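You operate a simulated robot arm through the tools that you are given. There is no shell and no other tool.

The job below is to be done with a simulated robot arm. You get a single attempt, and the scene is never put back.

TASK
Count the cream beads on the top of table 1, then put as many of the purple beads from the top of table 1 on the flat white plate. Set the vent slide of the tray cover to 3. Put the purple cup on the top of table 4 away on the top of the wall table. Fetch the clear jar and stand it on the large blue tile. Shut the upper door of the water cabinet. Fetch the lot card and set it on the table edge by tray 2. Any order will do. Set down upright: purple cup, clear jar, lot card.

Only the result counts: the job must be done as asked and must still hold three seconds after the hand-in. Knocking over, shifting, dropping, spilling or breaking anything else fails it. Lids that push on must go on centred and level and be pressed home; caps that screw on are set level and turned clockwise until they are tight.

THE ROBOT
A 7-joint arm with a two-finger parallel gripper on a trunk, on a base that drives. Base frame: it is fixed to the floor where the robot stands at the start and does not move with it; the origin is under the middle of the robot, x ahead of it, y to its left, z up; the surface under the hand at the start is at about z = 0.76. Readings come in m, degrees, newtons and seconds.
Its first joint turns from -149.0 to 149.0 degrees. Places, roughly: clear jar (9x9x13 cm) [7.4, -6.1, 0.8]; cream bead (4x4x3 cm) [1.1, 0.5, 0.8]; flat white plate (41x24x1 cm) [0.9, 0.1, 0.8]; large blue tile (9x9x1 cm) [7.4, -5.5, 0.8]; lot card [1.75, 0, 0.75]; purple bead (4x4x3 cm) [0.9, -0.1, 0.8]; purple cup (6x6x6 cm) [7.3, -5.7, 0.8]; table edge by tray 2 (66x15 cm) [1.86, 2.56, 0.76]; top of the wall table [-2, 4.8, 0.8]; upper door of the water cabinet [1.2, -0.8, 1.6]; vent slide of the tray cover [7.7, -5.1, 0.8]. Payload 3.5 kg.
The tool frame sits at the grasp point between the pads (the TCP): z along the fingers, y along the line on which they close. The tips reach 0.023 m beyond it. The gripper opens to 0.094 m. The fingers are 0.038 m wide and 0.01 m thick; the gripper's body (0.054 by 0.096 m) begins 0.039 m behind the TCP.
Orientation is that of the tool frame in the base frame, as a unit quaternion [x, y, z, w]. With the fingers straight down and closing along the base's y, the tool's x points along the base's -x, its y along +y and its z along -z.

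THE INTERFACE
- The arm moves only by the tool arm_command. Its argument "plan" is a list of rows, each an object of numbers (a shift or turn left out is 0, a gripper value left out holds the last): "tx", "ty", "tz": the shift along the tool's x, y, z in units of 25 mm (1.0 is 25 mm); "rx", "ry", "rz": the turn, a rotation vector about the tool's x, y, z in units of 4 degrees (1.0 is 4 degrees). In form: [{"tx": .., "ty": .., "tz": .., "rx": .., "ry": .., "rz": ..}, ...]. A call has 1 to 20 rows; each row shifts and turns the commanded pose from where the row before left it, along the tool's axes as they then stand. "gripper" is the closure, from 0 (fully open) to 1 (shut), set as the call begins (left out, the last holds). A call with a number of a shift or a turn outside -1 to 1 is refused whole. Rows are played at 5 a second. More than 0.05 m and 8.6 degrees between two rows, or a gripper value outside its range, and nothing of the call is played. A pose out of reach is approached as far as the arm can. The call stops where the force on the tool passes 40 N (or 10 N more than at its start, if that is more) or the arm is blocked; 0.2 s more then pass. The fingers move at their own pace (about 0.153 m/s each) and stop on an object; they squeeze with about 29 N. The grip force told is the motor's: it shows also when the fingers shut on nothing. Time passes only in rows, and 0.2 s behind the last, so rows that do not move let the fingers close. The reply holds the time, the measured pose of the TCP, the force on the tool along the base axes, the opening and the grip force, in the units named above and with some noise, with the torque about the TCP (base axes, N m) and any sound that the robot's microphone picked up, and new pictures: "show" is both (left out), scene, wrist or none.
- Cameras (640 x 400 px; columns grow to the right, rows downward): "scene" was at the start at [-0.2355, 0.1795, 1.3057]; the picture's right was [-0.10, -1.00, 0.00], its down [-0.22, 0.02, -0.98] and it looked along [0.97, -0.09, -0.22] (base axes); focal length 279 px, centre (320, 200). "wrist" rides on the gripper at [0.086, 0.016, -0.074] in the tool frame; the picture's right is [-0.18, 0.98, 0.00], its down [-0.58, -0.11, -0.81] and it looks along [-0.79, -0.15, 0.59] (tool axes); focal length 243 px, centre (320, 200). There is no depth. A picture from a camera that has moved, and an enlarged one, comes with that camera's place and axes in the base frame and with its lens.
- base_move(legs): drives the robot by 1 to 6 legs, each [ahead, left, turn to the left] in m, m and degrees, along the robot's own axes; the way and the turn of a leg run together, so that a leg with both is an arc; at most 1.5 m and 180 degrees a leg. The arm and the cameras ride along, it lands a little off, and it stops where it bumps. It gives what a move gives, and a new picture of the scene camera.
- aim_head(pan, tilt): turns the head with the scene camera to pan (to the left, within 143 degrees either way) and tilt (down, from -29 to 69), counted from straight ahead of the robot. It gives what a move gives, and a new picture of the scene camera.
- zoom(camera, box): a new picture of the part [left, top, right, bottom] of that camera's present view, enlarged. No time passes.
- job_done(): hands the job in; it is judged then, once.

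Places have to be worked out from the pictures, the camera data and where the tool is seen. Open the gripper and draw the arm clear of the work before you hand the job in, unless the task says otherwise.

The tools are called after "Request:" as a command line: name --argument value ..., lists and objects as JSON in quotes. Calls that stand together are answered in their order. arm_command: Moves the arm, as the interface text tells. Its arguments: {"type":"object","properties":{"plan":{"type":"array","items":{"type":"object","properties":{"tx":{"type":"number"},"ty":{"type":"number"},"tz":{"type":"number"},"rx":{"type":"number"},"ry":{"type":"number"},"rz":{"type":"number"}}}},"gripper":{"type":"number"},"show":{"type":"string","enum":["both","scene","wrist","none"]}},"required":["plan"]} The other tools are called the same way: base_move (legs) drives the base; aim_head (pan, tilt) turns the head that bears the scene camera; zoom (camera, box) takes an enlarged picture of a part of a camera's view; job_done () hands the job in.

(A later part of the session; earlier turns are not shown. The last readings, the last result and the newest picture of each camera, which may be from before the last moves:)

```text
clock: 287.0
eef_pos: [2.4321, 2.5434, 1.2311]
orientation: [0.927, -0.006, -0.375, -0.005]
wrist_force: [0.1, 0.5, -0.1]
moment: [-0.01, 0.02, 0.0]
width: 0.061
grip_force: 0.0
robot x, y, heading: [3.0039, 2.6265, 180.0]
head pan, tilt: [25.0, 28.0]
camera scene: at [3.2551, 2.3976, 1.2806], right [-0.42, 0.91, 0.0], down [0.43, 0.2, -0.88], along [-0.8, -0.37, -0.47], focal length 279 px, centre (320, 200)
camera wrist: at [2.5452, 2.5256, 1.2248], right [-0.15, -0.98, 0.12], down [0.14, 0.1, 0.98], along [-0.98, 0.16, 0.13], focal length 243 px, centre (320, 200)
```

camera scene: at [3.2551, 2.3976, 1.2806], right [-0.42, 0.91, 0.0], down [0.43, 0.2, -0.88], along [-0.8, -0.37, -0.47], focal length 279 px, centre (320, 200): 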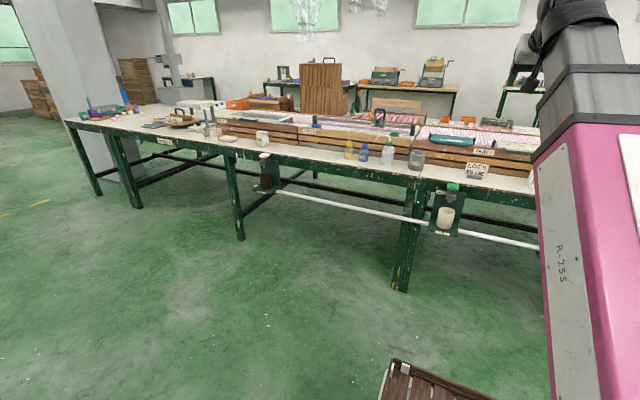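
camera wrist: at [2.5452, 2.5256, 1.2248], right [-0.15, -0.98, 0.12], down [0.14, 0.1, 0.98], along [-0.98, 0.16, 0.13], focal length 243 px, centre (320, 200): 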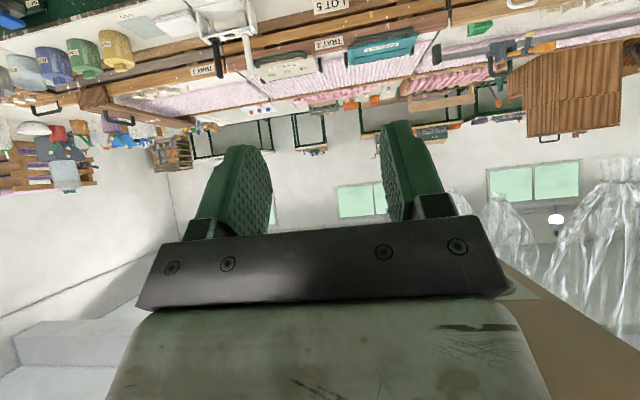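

Turn to face −y and drive down the aisle to the yellow line.

Request:
base_move --legs '[[0, 0, 90], [1.4, 0, 0], [1.4, 0, 0], [0.85, 0, 0], [0, 0, 90]]'

Request:
aim_head --pan 0 --tilt 15

Request:
aim_head --pan -50 --tilt 10

```text
clock: 312.3
eef_pos: [3.5386, -0.9092, 1.2307]
orientation: [0.002, 0.927, -0.003, 0.375]
wrist_force: [0.2, -1.1, -0.8]
moment: [-0.01, 0.02, -0.03]
width: 0.061
grip_force: 0.0
robot x, y, heading: [2.9648, -1.0028, 0.5]
head pan, tilt: [25.0, 28.0]
camera scene: at [2.7177, -0.7754, 1.2806], right [0.43, -0.9, 0.0], down [-0.42, -0.2, -0.88], along [0.8, 0.38, -0.47], focal length 279 px, centre (320, 200)
```

scene: 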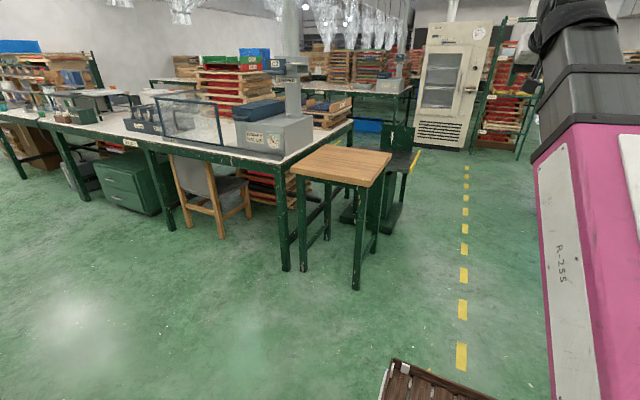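

```text
clock: 313.2
eef_pos: [3.5396, -0.9093, 1.231]
orientation: [0.002, 0.927, -0.002, 0.375]
wrist_force: [-0.5, 0.4, -0.6]
moment: [-0.03, 0.01, 0.01]
width: 0.0611
grip_force: 0.0
robot x, y, heading: [2.9619, -1.001, 0.5]
head pan, tilt: [0.0, 15.0]
camera scene: at [2.7287, -0.8138, 1.3016], right [0.01, -1.0, 0.0], down [-0.26, 0.0, -0.97], along [0.97, 0.01, -0.26], focal length 279 px, centre (320, 200)
```

scene: 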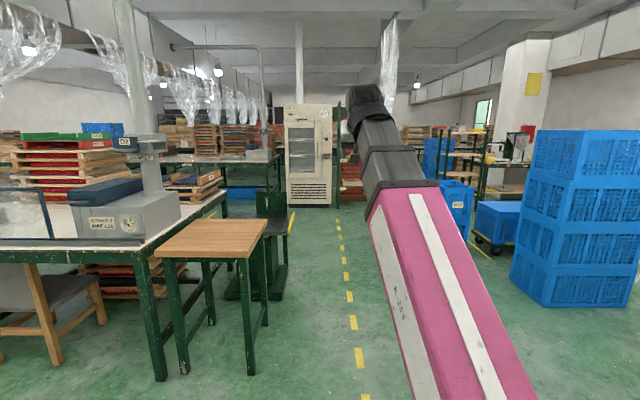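

```text
clock: 314.4
eef_pos: [3.5395, -0.9085, 1.2309]
orientation: [0.002, 0.927, -0.003, 0.375]
wrist_force: [0.0, -1.0, 0.2]
moment: [0.0, 0.02, 0.01]
width: 0.0611
grip_force: 0.1
robot x, y, heading: [2.9668, -1.0002, 0.8]
head pan, tilt: [-50.0, 10.0]
camera scene: at [2.6957, -0.8853, 1.3098], right [-0.76, -0.65, 0.0], down [-0.11, 0.13, -0.98], along [0.64, -0.75, -0.17], focal length 279 px, centre (320, 200)
```

scene: 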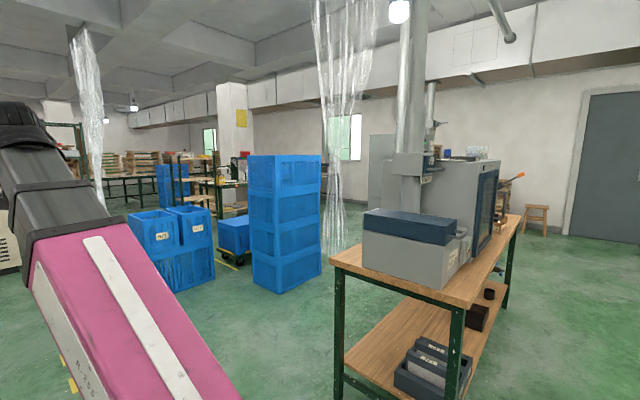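

The corridor along the yellow line is clear; drive ahead ~2.8 m and look again.

Request:
base_move --legs '[[1.4, -0.05, 0], [1.4, 0, 0]]'

Request:
aim_head --pan -20 --tilt 12

Request:
aim_head --pan -75 --tilt 12

```text
clock: 327.9
eef_pos: [6.3274, -0.9501, 1.2304]
orientation: [0.009, 0.927, -0.005, 0.375]
wrist_force: [0.1, -0.7, 0.4]
moment: [-0.01, 0.02, 0.0]
width: 0.061
grip_force: 0.0
robot x, y, heading: [5.7533, -1.0357, -0.3]
head pan, tilt: [-50.0, 10.0]
camera scene: at [5.4852, -0.9167, 1.3098], right [-0.77, -0.64, 0.0], down [-0.11, 0.13, -0.98], along [0.63, -0.76, -0.17], focal length 279 px, centre (320, 200)
```

scene: 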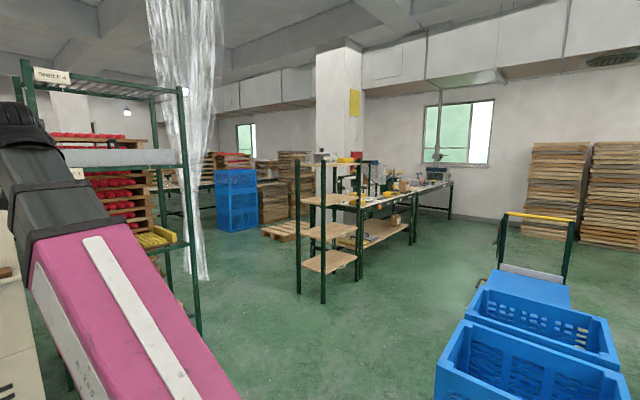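

```text
clock: 328.8
eef_pos: [6.3276, -0.951, 1.2309]
orientation: [0.007, 0.927, -0.004, 0.375]
wrist_force: [-0.3, -0.3, -0.3]
moment: [0.0, 0.02, 0.0]
width: 0.0611
grip_force: 0.1
robot x, y, heading: [5.7531, -1.034, -0.3]
head pan, tilt: [-20.0, 12.0]
camera scene: at [5.5132, -0.8776, 1.3065], right [-0.35, -0.94, 0.0], down [-0.19, 0.07, -0.98], along [0.92, -0.34, -0.21], focal length 279 px, centre (320, 200)
```

scene: 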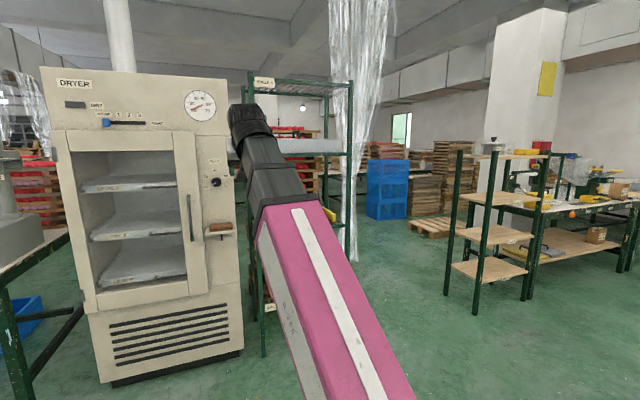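

```text
clock: 330.1
eef_pos: [6.3273, -0.9516, 1.2304]
orientation: [0.01, 0.927, -0.006, 0.375]
wrist_force: [-0.4, -0.8, -0.4]
moment: [-0.02, 0.0, 0.0]
width: 0.0613
grip_force: 0.0
robot x, y, heading: [5.7519, -1.0354, -0.6]
head pan, tilt: [-75.0, 12.0]
camera scene: at [5.4495, -0.9354, 1.3065], right [-0.97, -0.26, 0.0], down [-0.05, 0.2, -0.98], along [0.25, -0.95, -0.21], focal length 279 px, centre (320, 200)
```

scene: 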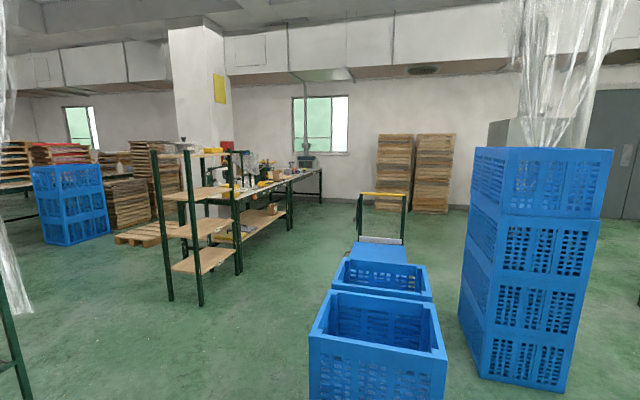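

Table 4 runs along y≈−2.7…−6.4 at x≈7–8. I'll turn right to face −y, shift to x≈6.4 and drive between the blue bins and the shelf.

Request:
base_move --legs '[[0, 0, -90], [0, 0.63, 0]]'

Request:
aim_head --pan 0 --tilt 22

```text
clock: 337.4
eef_pos: [6.4666, -1.6149, 1.2309]
orientation: [0.662, 0.649, -0.269, 0.261]
wrist_force: [-0.2, 1.0, -0.2]
moment: [-0.03, 0.0, 0.0]
width: 0.061
grip_force: 0.0
robot x, y, heading: [6.3889, -1.0405, -90.4]
head pan, tilt: [-75.0, 12.0]
camera scene: at [6.4885, -0.736, 1.3065], right [-0.25, 0.97, 0.0], down [0.2, 0.05, -0.98], along [-0.95, -0.25, -0.21], focal length 279 px, centre (320, 200)
```

scene: 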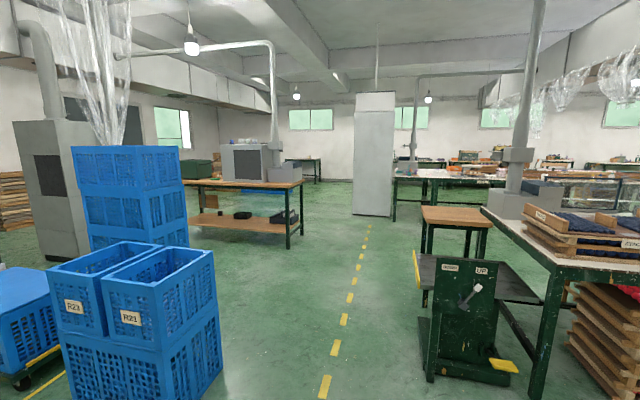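

```text
clock: 338.9
eef_pos: [6.4666, -1.6151, 1.2314]
orientation: [0.662, 0.649, -0.269, 0.261]
wrist_force: [-0.2, 0.4, -0.2]
moment: [0.03, -0.02, -0.03]
width: 0.0612
grip_force: 0.0
robot x, y, heading: [6.383, -1.0372, -90.2]
head pan, tilt: [0.0, 22.0]
camera scene: at [6.578, -0.8054, 1.2903], right [-1.0, 0.01, 0.0], down [0.0, 0.37, -0.93], along [-0.01, -0.93, -0.37], focal length 279 px, centre (320, 200)
```

scene: 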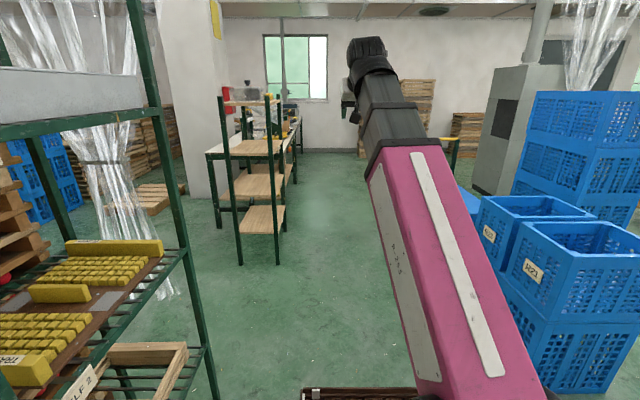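

Clear lane ahead. Drive forward ~3 m along x≈6.38 and survey table 4.

Request:
base_move --legs '[[1.5, 0, 0], [1.5, 0, 0]]'

Request:
aim_head --pan 40 --tilt 20

Request:
zoom --camera "scene" --box '[120, 60, 480, 280]'

```text
clock: 353.4
eef_pos: [6.3912, -4.6198, 1.2301]
orientation: [0.67, 0.641, -0.273, 0.257]
wrist_force: [-0.4, -0.1, -0.1]
moment: [-0.03, -0.01, -0.02]
width: 0.061
grip_force: 0.1
robot x, y, heading: [6.3206, -4.0392, -91.8]
head pan, tilt: [0.0, 22.0]
camera scene: at [6.5216, -3.8135, 1.2903], right [-1.0, 0.03, 0.0], down [0.01, 0.37, -0.93], along [-0.03, -0.93, -0.37], focal length 279 px, centre (320, 200)
```

scene: 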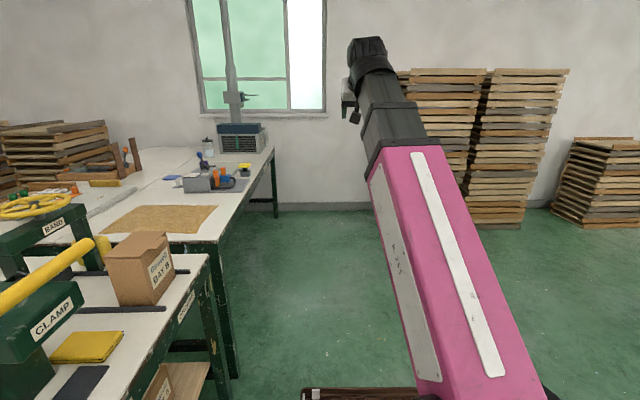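

```text
clock: 354.4
eef_pos: [6.3923, -4.6206, 1.2305]
orientation: [0.67, 0.641, -0.272, 0.258]
wrist_force: [0.0, -0.2, -0.4]
moment: [0.01, 0.01, 0.02]
width: 0.061
grip_force: 0.1
robot x, y, heading: [6.3218, -4.0475, -91.7]
head pan, tilt: [40.0, 20.0]
camera scene: at [6.582, -3.7939, 1.2935], right [-0.79, -0.62, 0.0], down [-0.21, 0.27, -0.94], along [0.58, -0.74, -0.34], focal length 279 px, centre (320, 200)
```

scene: 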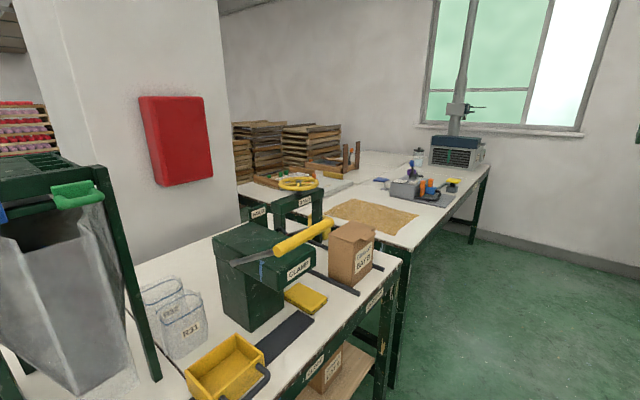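

```text
1.78 times, centred on (300, 170) of scene
camera zoom: at [6.582, -3.7939, 1.2935], right [-0.79, -0.62, 0.0], down [-0.21, 0.27, -0.94], along [0.58, -0.74, -0.34], focal length 495 px, centre (356, 253)
```

zoom: 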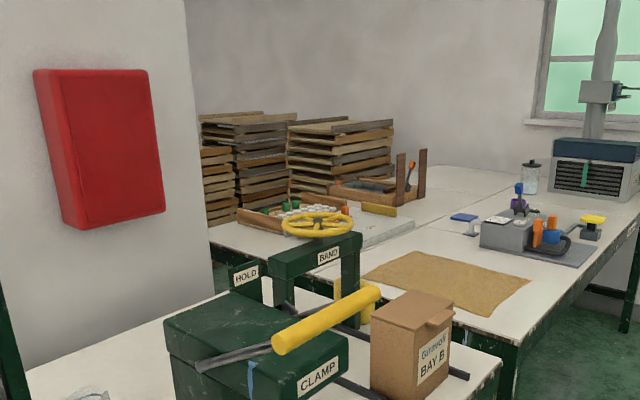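

Table 4's near edge is x≈6.87. Drive on to y≈−5.5, turn to face +x and look closely.

Request:
base_move --legs '[[1.45, 0.03, 0], [0, 0, 91.7]]'

Request:
aim_head --pan 0 --tilt 28

Request:
zoom --camera "scene" --box '[60, 60, 420, 280]'

```text
clock: 365.6
eef_pos: [6.8755, -5.4176, 1.2308]
orientation: [0.004, 0.927, -0.004, 0.374]
wrist_force: [-0.2, 0.5, -0.2]
moment: [-0.03, -0.03, 0.01]
width: 0.0613
grip_force: 0.0
robot x, y, heading: [6.2986, -5.5049, 0.3]
head pan, tilt: [40.0, 20.0]
camera scene: at [6.044, -5.2577, 1.2935], right [0.64, -0.76, 0.0], down [-0.26, -0.22, -0.94], along [0.72, 0.61, -0.34], focal length 279 px, centre (320, 200)
```

scene: 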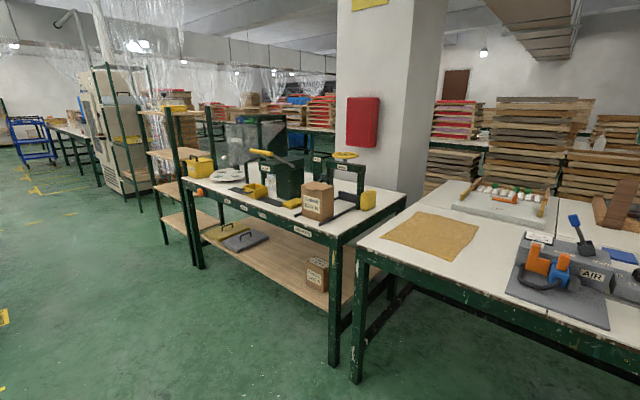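

```text
clock: 366.7
eef_pos: [6.8772, -5.4182, 1.2314]
orientation: [0.004, 0.927, -0.004, 0.374]
wrist_force: [-0.4, 0.3, -0.3]
moment: [-0.03, -0.01, 0.01]
width: 0.0609
grip_force: 0.1
robot x, y, heading: [6.3033, -5.5053, 0.2]
head pan, tilt: [0.0, 28.0]
camera scene: at [6.064, -5.3175, 1.2806], right [0.0, -1.0, 0.0], down [-0.47, 0.0, -0.88], along [0.88, 0.0, -0.47], focal length 279 px, centre (320, 200)
```

scene: 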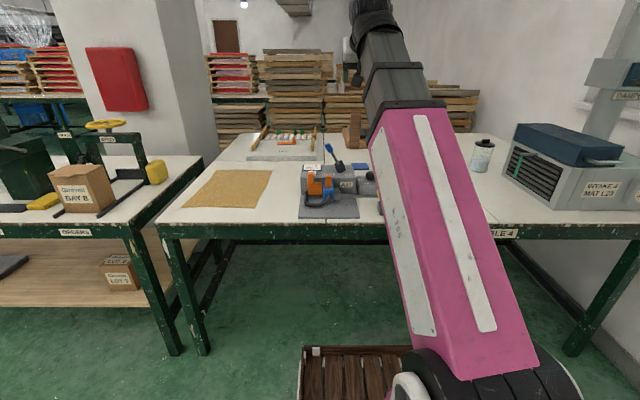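

```text
1.78 times, centred on (240, 170) of scene
camera zoom: at [6.064, -5.3175, 1.2806], right [0.0, -1.0, 0.0], down [-0.47, 0.0, -0.88], along [0.88, 0.0, -0.47], focal length 495 px, centre (462, 253)
```

zoom: 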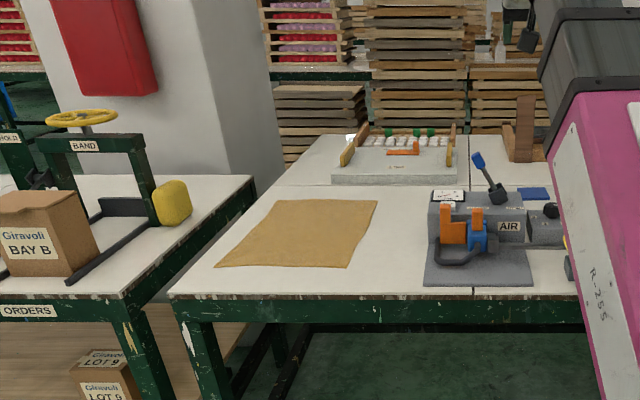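

Request:
zoom --camera "scene" --box '[235, 115, 345, 175]'

Request:
zoom --camera "scene" --box '[440, 110, 560, 215]'

Request:
zoom --camera "wrist" --box '[0, 0, 640, 400]'

```text
5.82 times, centred on (290, 145) of scene
camera zoom: at [6.064, -5.3175, 1.2806], right [0.0, -1.0, 0.0], down [-0.47, 0.0, -0.88], along [0.88, 0.0, -0.47], focal length 1621 px, centre (494, 520)
```

zoom: 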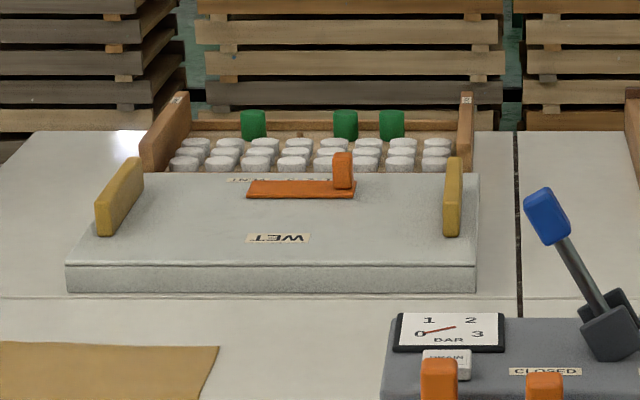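

```text
3.81 times, centred on (500, 162) of scene
camera zoom: at [6.064, -5.3175, 1.2806], right [0.0, -1.0, 0.0], down [-0.47, 0.0, -0.88], along [0.88, 0.0, -0.47], focal length 1061 px, centre (-366, 343)
```

zoom: 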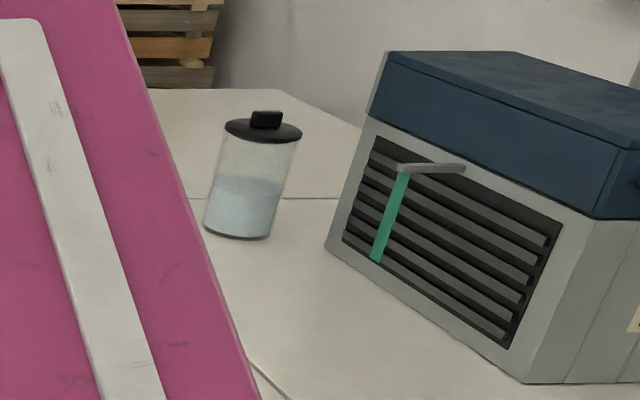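

```text
1.00 times, centred on (320, 200) of wrist (not enlarged: the box is as wide or as high as the picture)
camera zoom: at [6.7616, -5.3999, 1.2245], right [0.14, 0.98, 0.12], down [-0.14, -0.1, 0.98], along [0.98, -0.16, 0.13], focal length 243 px, centre (320, 200)
```

zoom: 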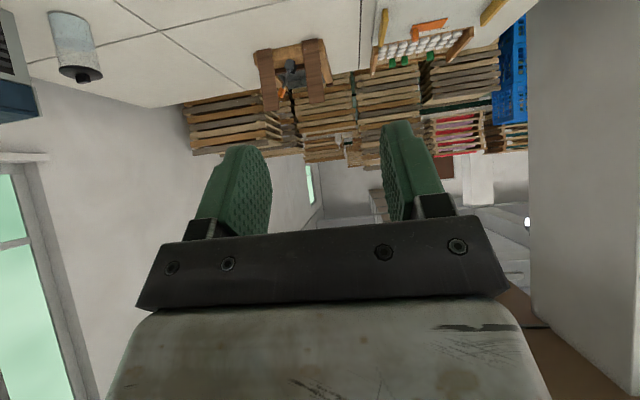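

Table 4 confirmed; the cover's scale is upside-down from here, so I need a close look. Strafe left to y≈−5.15 and creep forward (base front goes under the table).

Request:
base_move --legs '[[0, 0.35, 0], [0.28, 0, 0]]'

Request:
aim_head --pan 0 --tilt 58

```text
clock: 370.5
eef_pos: [7.1577, -5.0641, 1.2308]
orientation: [0.003, 0.927, -0.003, 0.374]
wrist_force: [0.4, 0.0, 0.6]
moment: [0.0, -0.01, -0.01]
width: 0.0608
grip_force: 0.1
robot x, y, heading: [6.587, -5.1534, 0.4]
head pan, tilt: [0.0, 28.0]
camera scene: at [6.3454, -4.9657, 1.2806], right [0.01, -1.0, 0.0], down [-0.47, 0.0, -0.88], along [0.88, 0.01, -0.47], focal length 279 px, centre (320, 200)
```

scene: 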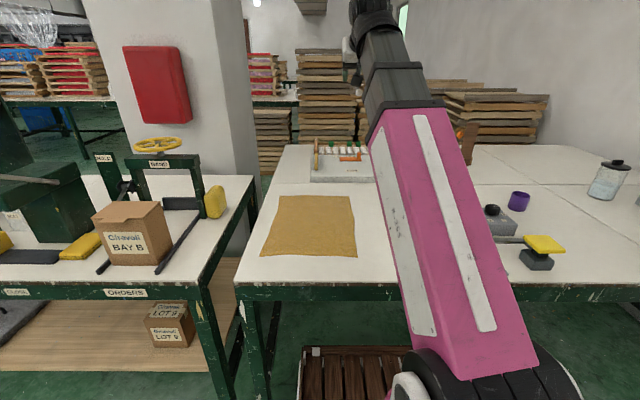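

```text
clock: 371.5
eef_pos: [7.1574, -5.0638, 1.2305]
orientation: [0.004, 0.927, -0.003, 0.375]
wrist_force: [0.2, 0.1, 0.0]
moment: [-0.02, 0.02, -0.03]
width: 0.0611
grip_force: 0.1
robot x, y, heading: [6.5854, -5.1537, 0.4]
head pan, tilt: [0.0, 58.0]
camera scene: at [6.3231, -4.9658, 1.2378], right [0.01, -1.0, 0.0], down [-0.85, 0.0, -0.53], along [0.53, 0.0, -0.85], focal length 279 px, centre (320, 200)
```

scene: 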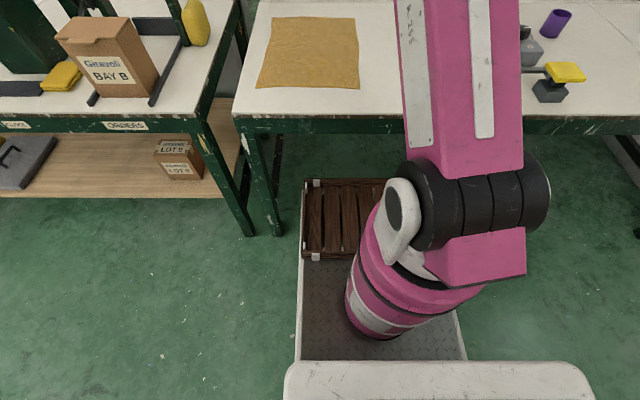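

There's about 0.15 m to spare between shoulder and table edge; creep 7 cm more.

Request:
base_move --legs '[[0.07, 0, -0.4]]'

Request:
arm_command --plan '[{"tx": -0.8, "tz": 0.75}, {"tx": -0.8, "tz": 0.75}, {"tx": -0.8, "tz": 0.75}, {"tx": -0.8, "tz": 0.75}, {"tx": -0.8, "tz": 0.75}, {"tx": -0.8, "tz": 0.75}, {"tx": -0.8, "tz": 0.75}, {"ry": 1, "tz": 0.5}, {"ry": 1, "tz": 0.5}, {"ry": 1, "tz": 0.5}, {"ry": 1, "tz": 0.5}]' --show "wrist"

```text
clock: 372.5
eef_pos: [7.2291, -5.0673, 1.2306]
orientation: [0.007, 0.927, -0.004, 0.375]
wrist_force: [0.3, 1.0, 0.5]
moment: [0.0, 0.04, 0.03]
width: 0.0612
grip_force: 0.0
robot x, y, heading: [6.653, -5.1548, -0.1]
head pan, tilt: [0.0, 58.0]
camera scene: at [6.3949, -4.9639, 1.2377], right [0.0, -1.0, 0.0], down [-0.85, 0.0, -0.53], along [0.53, 0.0, -0.85], focal length 279 px, centre (320, 200)
```

scene: 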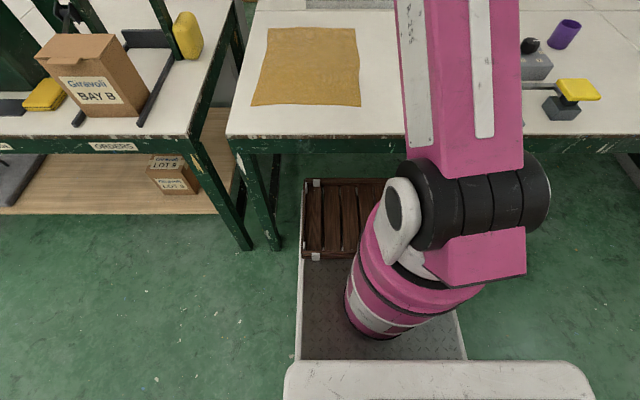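

```text
clock: 374.9
eef_pos: [7.4516, -5.0708, 1.1944]
orientation: [0.006, 0.97, -0.003, 0.241]
wrist_force: [0.3, -0.2, -0.5]
moment: [-0.01, 0.02, -0.01]
width: 0.0612
grip_force: 0.1
robot x, y, heading: [6.6566, -5.1543, -0.0]
head pan, tilt: [0.0, 58.0]
camera wrist: at [7.3405, -5.0523, 1.2199], right [0.18, 0.98, 0.08], down [0.13, -0.11, 0.99], along [0.98, -0.16, -0.15], focal length 243 px, centre (320, 200)
```

wrist: 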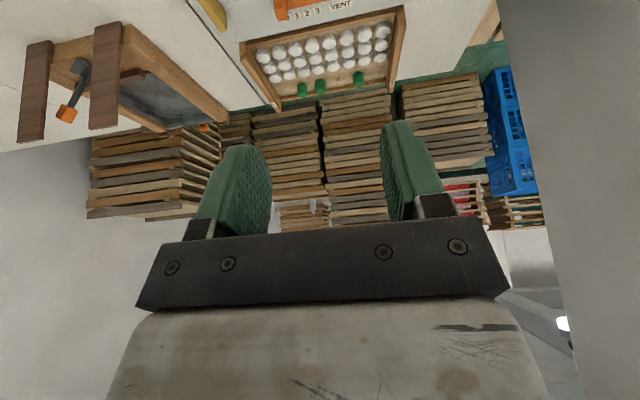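

I see "1 2 3 VENT" on the cover. Tip the hand down a bit more and zoom in.

Request:
arm_command --plan '[{"tx": 0.8, "tz": -0.4}, {"tx": 0.8, "tz": -0.4}, {"tx": 0.8, "tz": -0.4}, {"tx": 0.8, "tz": -0.4}, {"ry": 1}, {"ry": 1}]' --show "wrist"

Request:
zoom --camera "wrist" --box '[200, 0, 420, 138]'

```text
clock: 376.3
eef_pos: [7.3623, -5.0689, 1.1915]
orientation: [0.008, 0.985, -0.003, 0.174]
wrist_force: [-0.7, -0.1, 0.0]
moment: [0.0, 0.01, -0.01]
width: 0.0612
grip_force: 0.0
robot x, y, heading: [6.6543, -5.1547, -0.0]
head pan, tilt: [0.0, 58.0]
camera wrist: at [7.2551, -5.0511, 1.2325], right [0.19, 0.98, 0.06], down [0.27, -0.11, 0.96], along [0.94, -0.16, -0.28], focal length 243 px, centre (320, 200)
```

wrist: 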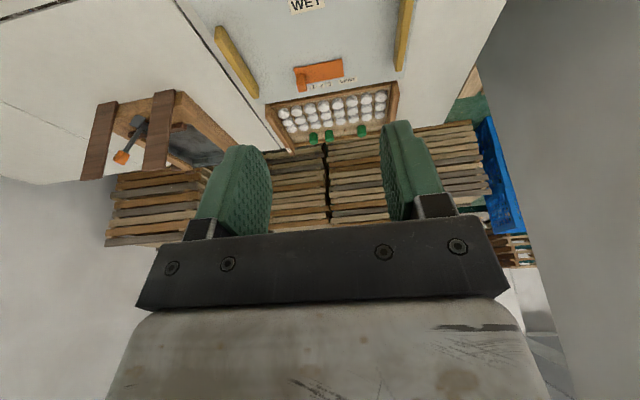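

```text
2.90 times, centred on (310, 69) of wrist
camera zoom: at [7.2551, -5.0511, 1.2325], right [0.19, 0.98, 0.06], down [0.27, -0.11, 0.96], along [0.94, -0.16, -0.28], focal length 703 px, centre (349, 580)
```

zoom: 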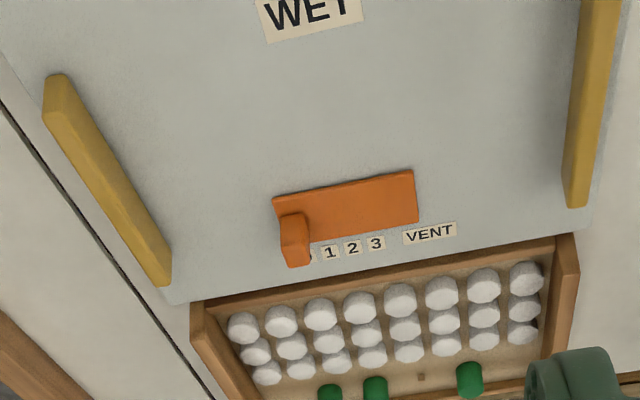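

Scale reads 0‑1‑2‑3 from −y to +y, with the knob at 0 (≈(7.72,−5.155)); 3 is ≈5.5 cm toward +y. I'll approach above the knob with the tool tilted ~30° forward.

Request:
arm_command --plan '[{"ry": -1}, {"ry": -1}, {"ry": -0.5}, {"tx": -0.41, "tz": 0.985, "ty": -0.215}, {"tx": -0.41, "tz": 0.985, "ty": -0.215}, {"tx": -0.41, "tz": 0.985, "ty": -0.215}, {"tx": -0.41, "tz": 0.985, "ty": -0.215}, {"tx": -0.41, "tz": 0.985, "ty": -0.215}, {"tx": -0.41, "tz": 0.985, "ty": -0.215}, {"tx": -0.41, "tz": 0.985, "ty": -0.215}, {"tx": -0.41, "tz": 0.985, "ty": -0.215}, {"tx": -0.41, "tz": 0.985, "ty": -0.215}, {"tx": -0.41, "tz": 0.985, "ty": -0.215}, {"tx": -0.41, "tz": 0.985, "ty": -0.215}, {"tx": -0.41, "tz": 0.985, "ty": -0.215}]' --show "both"

Request:
aim_head --pan 0 --tilt 25

```text
clock: 379.5
eef_pos: [7.6144, -5.1375, 0.9985]
orientation: [0.006, 0.966, -0.003, 0.259]
wrist_force: [0.3, 0.3, -0.4]
moment: [-0.01, 0.01, 0.03]
width: 0.0612
grip_force: 0.0
robot x, y, heading: [6.6558, -5.1518, -0.1]
head pan, tilt: [0.0, 58.0]
camera scene: at [6.3949, -4.9639, 1.2377], right [0.0, -1.0, 0.0], down [-0.85, 0.0, -0.53], along [0.53, 0.0, -0.85], focal length 279 px, centre (320, 200)
camera wrist: at [7.503, -5.1203, 1.0192], right [0.17, 0.98, 0.09], down [0.1, -0.11, 0.99], along [0.98, -0.16, -0.12], focal length 243 px, centre (320, 200)
```

scene: 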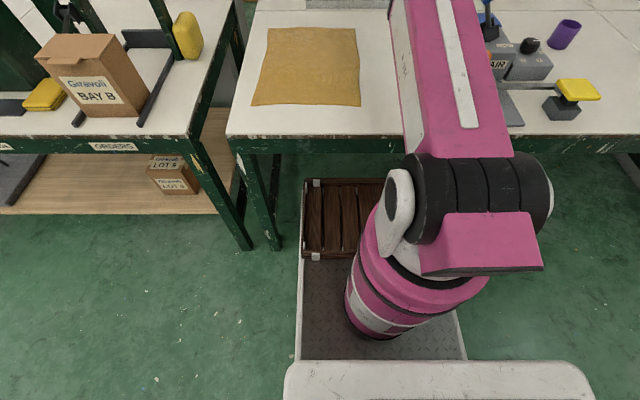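
wrist: 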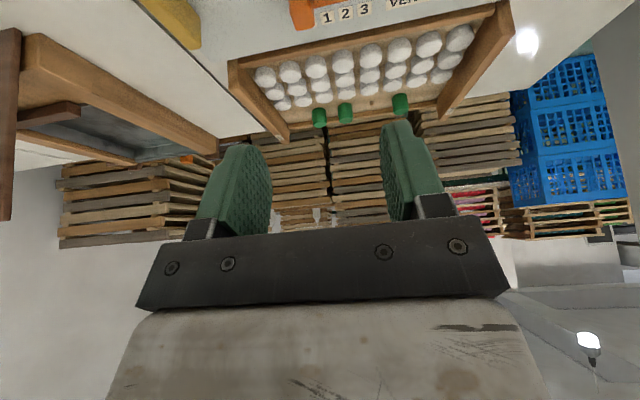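

```text
clock: 380.5
eef_pos: [7.6164, -5.1378, 0.9972]
orientation: [0.006, 0.966, -0.003, 0.259]
wrist_force: [0.2, -0.3, -1.4]
moment: [0.02, 0.01, 0.01]
width: 0.0611
grip_force: 0.0
robot x, y, heading: [6.6536, -5.1534, -0.4]
head pan, tilt: [0.0, 25.0]
camera scene: at [6.4181, -4.9639, 1.2853], right [0.0, -1.0, 0.0], down [-0.42, 0.0, -0.91], along [0.91, 0.0, -0.42], focal length 279 px, centre (320, 200)
```

scene: 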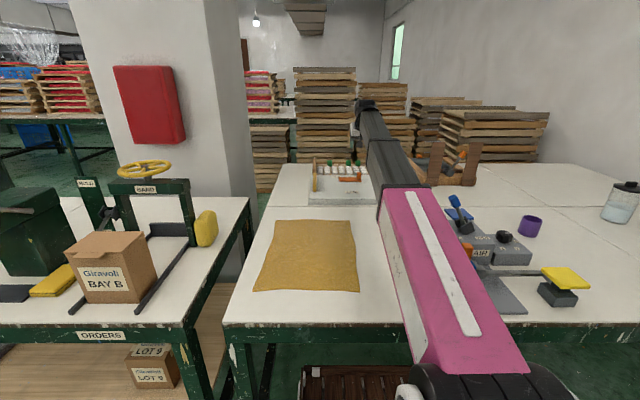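

Numbers confirm 0 at y≈−5.154, 3 at y≈−5.095. Descend toward the knob.

Request:
arm_command --plan '[{"tx": 0.05, "tz": 1, "ty": -0.1}, {"tx": 0.05, "tz": 1, "ty": -0.1}, {"tx": 0.05, "tz": 1, "ty": -0.1}, {"tx": 0.05, "tz": 1, "ty": -0.1}, {"tx": 0.05, "tz": 1, "ty": -0.1}]' --show "wrist"

Request:
zoom --camera "scene" --box '[295, 120, 425, 210]'

```text
clock: 381.7
eef_pos: [7.6711, -5.1522, 0.8855]
orientation: [0.006, 0.966, -0.003, 0.259]
wrist_force: [0.5, -0.5, -0.6]
moment: [0.01, -0.03, -0.01]
width: 0.0609
grip_force: 0.0
robot x, y, heading: [6.6495, -5.151, -0.3]
head pan, tilt: [0.0, 25.0]
camera wrist: at [7.5593, -5.1344, 0.908], right [0.17, 0.98, 0.09], down [0.1, -0.11, 0.99], along [0.98, -0.16, -0.12], focal length 243 px, centre (320, 200)
```

wrist: 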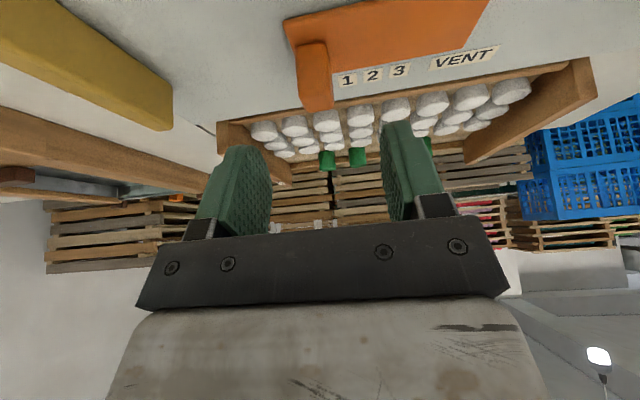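

```text
4.44 times, centred on (360, 165) of scene
camera zoom: at [6.4181, -4.9639, 1.2854], right [0.0, -1.0, 0.0], down [-0.42, 0.0, -0.91], along [0.91, 0.0, -0.42], focal length 1238 px, centre (142, 356)
```

zoom: 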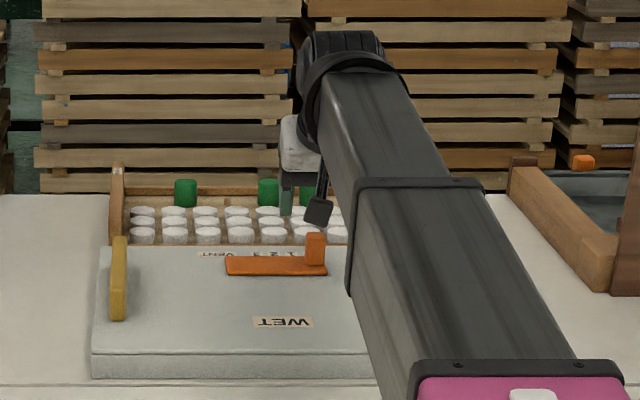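

Knob is straight between the fingers, top z≈0.827. Descend the last part and close on it.

Request:
arm_command --plan '[{"tz": 1}, {"tz": 0.8}, {"tz": 0.5}]' --show "wrist"

```text
clock: 382.5
eef_pos: [7.701, -5.1531, 0.8375]
orientation: [0.007, 0.966, -0.004, 0.259]
wrist_force: [0.7, 0.4, -0.4]
moment: [-0.01, 0.01, 0.0]
width: 0.0608
grip_force: 0.0
robot x, y, heading: [6.6535, -5.1529, 0.1]
head pan, tilt: [0.0, 25.0]
camera wrist: at [7.588, -5.1345, 0.8585], right [0.17, 0.98, 0.09], down [0.1, -0.11, 0.99], along [0.98, -0.16, -0.11], focal length 243 px, centre (320, 200)
```

wrist: 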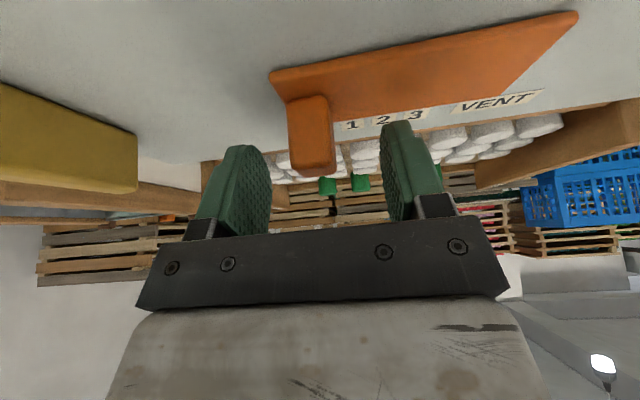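

The knob sits between the fingers. Close on it.

Request:
arm_command --plan '[{}, {}, {}]' --gripper 1 --show "wrist"

```text
clock: 383.3
eef_pos: [7.6993, -5.1518, 0.8365]
orientation: [0.007, 0.966, -0.003, 0.259]
wrist_force: [0.7, -0.1, 0.9]
moment: [0.15, -0.09, 0.56]
width: 0.0191
grip_force: 29.1
robot x, y, heading: [6.6545, -5.1502, -0.2]
head pan, tilt: [0.0, 25.0]
camera wrist: at [7.5879, -5.1346, 0.8584], right [0.17, 0.98, 0.09], down [0.1, -0.11, 0.99], along [0.98, -0.16, -0.11], focal length 243 px, centre (320, 200)
```

wrist: 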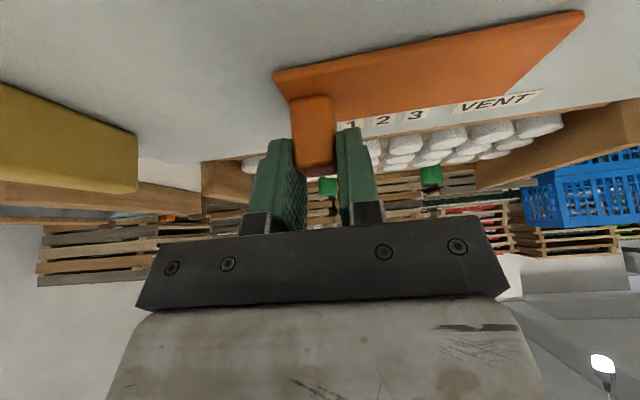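

Gripped the 19 mm knob. Slide +y 5 cm, then check against the scale.

Request:
arm_command --plan '[{"ty": 0.5}, {"ty": 0.5}, {"ty": 0.5}, {"ty": 0.5}]' --show "wrist"

Request:
zoom --camera "wrist" --box '[220, 40, 440, 178]'

Request:
zoom --camera "scene" --box '[310, 150, 390, 205]'

```text
clock: 384.3
eef_pos: [7.7004, -5.1025, 0.8366]
orientation: [0.007, 0.966, -0.003, 0.259]
wrist_force: [-7.7, 0.1, 8.2]
moment: [0.2, 0.1, 0.56]
width: 0.0193
grip_force: 28.4
robot x, y, heading: [6.6556, -5.1509, -0.0]
head pan, tilt: [0.0, 25.0]
camera wrist: at [7.5886, -5.085, 0.8584], right [0.17, 0.98, 0.09], down [0.1, -0.11, 0.99], along [0.98, -0.16, -0.11], focal length 243 px, centre (320, 200)
```

wrist: 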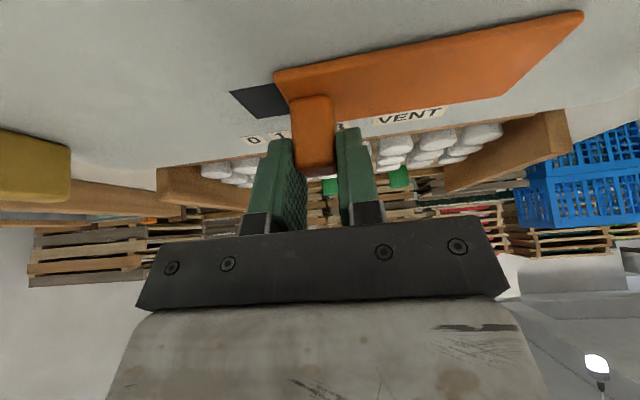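

```text
2.90 times, centred on (330, 109) of wrist
camera zoom: at [7.5886, -5.085, 0.8584], right [0.17, 0.98, 0.09], down [0.1, -0.11, 0.99], along [0.98, -0.16, -0.11], focal length 703 px, centre (291, 464)
```

zoom: 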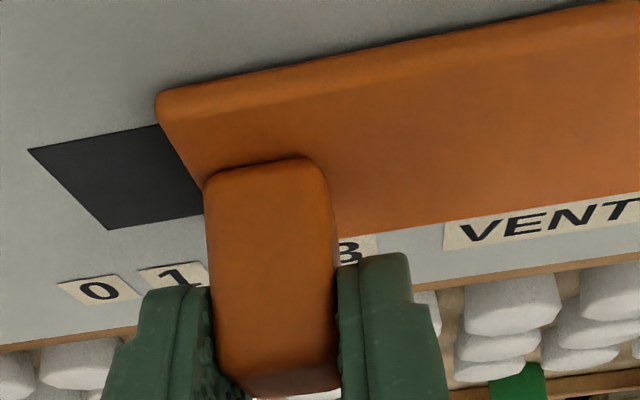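

```text
7.27 times, centred on (350, 178) of scene
camera zoom: at [6.4177, -4.9639, 1.2853], right [0.0, -1.0, 0.0], down [-0.42, 0.0, -0.91], along [0.91, 0.0, -0.42], focal length 2026 px, centre (102, 364)
```

zoom: 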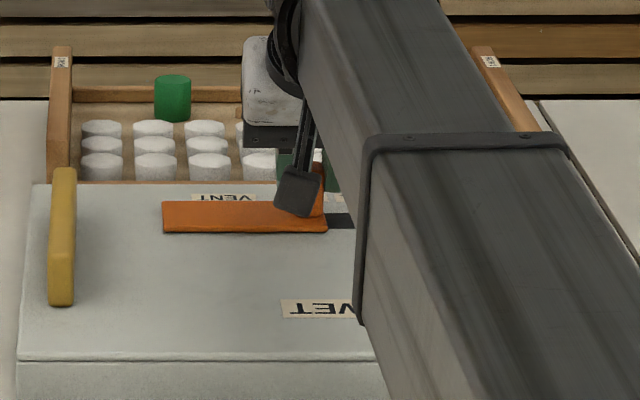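

Digits: 0 at y≈−5.152, 3 at y≈−5.092; knob now at −5.1025. Slide 1 cm more.

Request:
arm_command --plan '[{"ty": 0.2}, {"ty": 0.2}, {}]' --show "none"

Request:
zoom --camera "wrist" --box '[220, 40, 440, 178]'

```text
clock: 385.1
eef_pos: [7.7021, -5.0942, 0.836]
orientation: [0.007, 0.966, -0.005, 0.259]
wrist_force: [-7.0, -3.2, 3.9]
moment: [0.1, -0.69, 0.34]
width: 0.0195
grip_force: 29.0
robot x, y, heading: [6.6582, -5.149, 0.1]
head pan, tilt: [0.0, 25.0]
```

```text
2.90 times, centred on (330, 109) of wrist
camera zoom: at [7.5891, -5.0756, 0.8583], right [0.17, 0.98, 0.09], down [0.1, -0.11, 0.99], along [0.98, -0.16, -0.11], focal length 703 px, centre (291, 464)
```

zoom: 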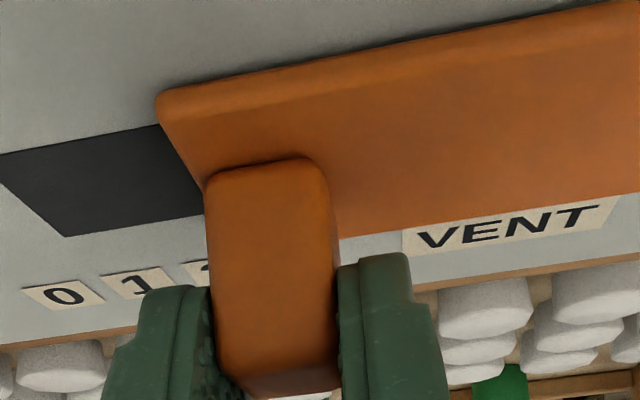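

Knob at y≈−5.094, matching the 3. Release and lift straight up to check.

Request:
arm_command --plan '[{}, {}, {}]' --gripper 0.4 --show "none"

Request:
arm_command --plan '[{"tz": -1}, {"tz": -1}, {"tz": -1}, {"tz": -1}, {"tz": -1}, {"tz": -1}, {"tz": -1}]' --show "wrist"

Request:
zoom --camera "wrist" --box '[220, 0, 440, 138]'

```text
clock: 385.9
eef_pos: [7.7033, -5.0927, 0.8362]
orientation: [0.006, 0.966, -0.003, 0.258]
wrist_force: [0.2, 0.6, -0.1]
moment: [0.01, 0.05, 0.01]
width: 0.0565
grip_force: 0.0
robot x, y, heading: [6.6549, -5.154, -0.3]
head pan, tilt: [0.0, 25.0]
```

```text
clock: 387.5
eef_pos: [7.6124, -5.0909, 0.9882]
orientation: [0.006, 0.966, -0.003, 0.259]
wrist_force: [0.4, 0.8, 1.1]
moment: [-0.01, -0.01, 0.01]
width: 0.0565
grip_force: 0.0
robot x, y, heading: [6.6542, -5.1545, 0.0]
head pan, tilt: [0.0, 25.0]
camera wrist: at [7.5013, -5.0725, 1.0096], right [0.17, 0.98, 0.09], down [0.1, -0.11, 0.99], along [0.98, -0.16, -0.12], focal length 243 px, centre (320, 200)
```

wrist: 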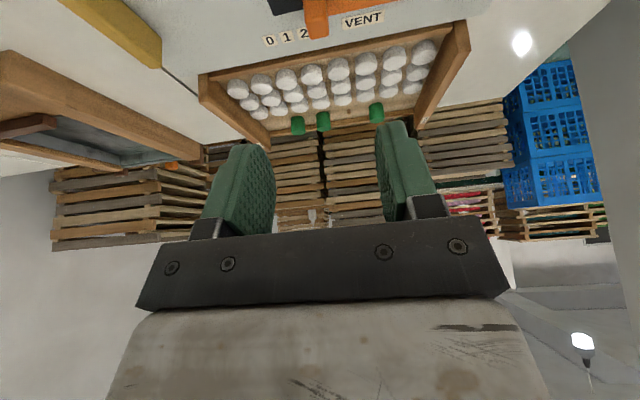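

```text
2.90 times, centred on (330, 69) of wrist
camera zoom: at [7.5013, -5.0725, 1.0096], right [0.17, 0.98, 0.09], down [0.1, -0.11, 0.99], along [0.98, -0.16, -0.12], focal length 703 px, centre (291, 580)
```

zoom: 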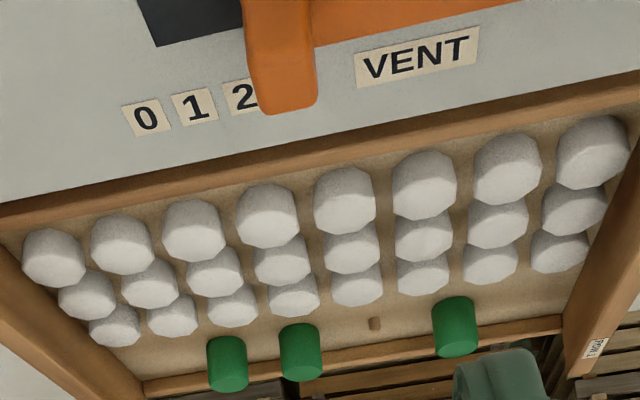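

The knob covers the 3 position. Tuck the arm, then reposition to y≈−5.8 for the jar and cup.

Request:
arm_command --plan '[{"tx": 0.545, "tz": -1}, {"tx": 0.545, "tz": -1}, {"tx": 0.545, "tz": -1}, {"tx": 0.545, "tz": -1}, {"tx": 0.545, "tz": -1}, {"tx": 0.545, "tz": -1}, {"tx": 0.545, "tz": -1}, {"tx": 0.545, "tz": -1}, {"tx": 0.545, "tz": -1}, {"tx": 0.545, "tz": -1}, {"tx": 0.545, "tz": -1}, {"tx": 0.545, "tz": -1}, {"tx": 0.545, "tz": -1}, {"tx": 0.545, "tz": -1}, {"tx": 0.545, "tz": -1}]' --show "none" --gripper 0

Request:
base_move --legs '[[-0.25, 0, 0], [0, -0.65, 0]]'

Request:
aim_head --pan 5 --tilt 30

```text
clock: 390.7
eef_pos: [7.2499, -5.0847, 1.2113]
orientation: [0.007, 0.966, -0.003, 0.259]
wrist_force: [-0.8, 0.1, 0.4]
moment: [-0.03, 0.0, -0.01]
width: 0.0939
grip_force: 0.2
robot x, y, heading: [6.6519, -5.1516, -0.3]
head pan, tilt: [0.0, 25.0]
```

```text
clock: 395.7
eef_pos: [6.9976, -5.7374, 1.2106]
orientation: [0.009, 0.966, -0.004, 0.259]
wrist_force: [0.2, 0.5, 0.5]
moment: [0.0, -0.02, -0.02]
width: 0.094
grip_force: 0.1
robot x, y, heading: [6.4, -5.7991, -0.2]
head pan, tilt: [0.0, 25.0]
camera scene: at [6.1666, -5.6113, 1.2854], right [-0.01, -1.0, 0.0], down [-0.42, 0.0, -0.91], along [0.91, -0.01, -0.42], focal length 279 px, centre (320, 200)
```

scene: 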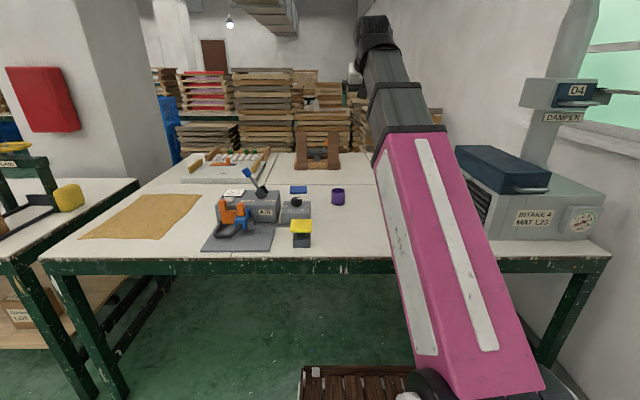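

```text
clock: 396.4
eef_pos: [6.9986, -5.7379, 1.2115]
orientation: [0.008, 0.966, -0.004, 0.258]
wrist_force: [-0.8, 0.2, -0.1]
moment: [0.04, 0.02, 0.03]
width: 0.0941
grip_force: 0.1
robot x, y, heading: [6.3983, -5.803, -0.2]
head pan, tilt: [5.0, 30.0]
camera scene: at [6.1646, -5.6035, 1.2775], right [0.08, -1.0, 0.0], down [-0.5, -0.04, -0.87], along [0.86, 0.07, -0.5], focal length 279 px, centre (320, 200)
```

scene: 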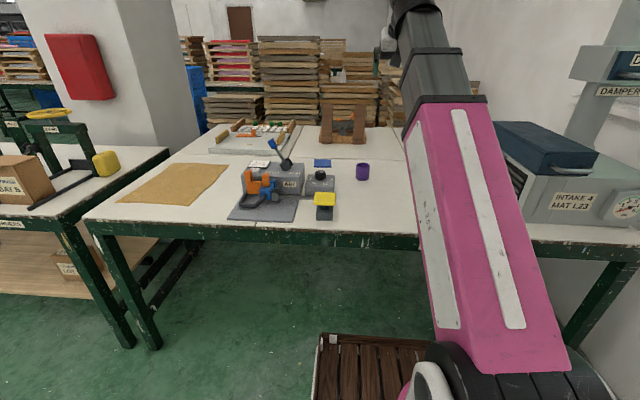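

Request:
zoom --camera "scene" --box '[220, 110, 420, 235]'

Request:
zoom --camera "wrist" --box '[0, 0, 640, 400]'

```text
3.20 times, centred on (320, 172) of scene
camera zoom: at [6.1646, -5.6035, 1.2775], right [0.08, -1.0, 0.0], down [-0.5, -0.04, -0.87], along [0.86, 0.07, -0.5], focal length 891 px, centre (320, 288)
```

zoom: 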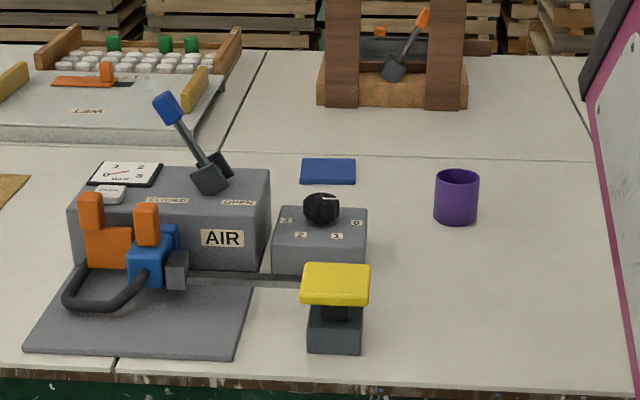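

```text
1.00 times, centred on (320, 200) of wrist (not enlarged: the box is as wide or as high as the picture)
camera zoom: at [6.8854, -5.718, 1.2326], right [0.18, 0.98, 0.09], down [0.1, -0.11, 0.99], along [0.98, -0.17, -0.12], focal length 243 px, centre (320, 200)
```

zoom: 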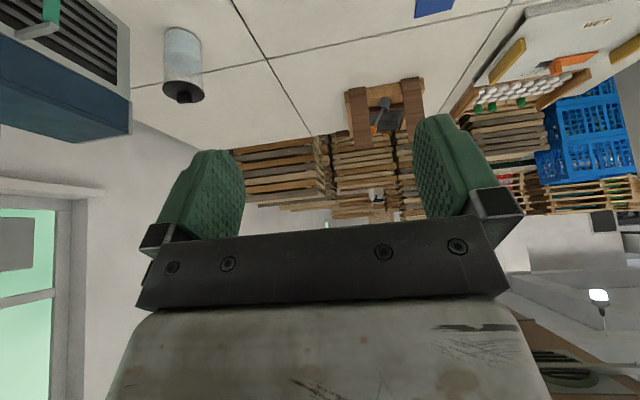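

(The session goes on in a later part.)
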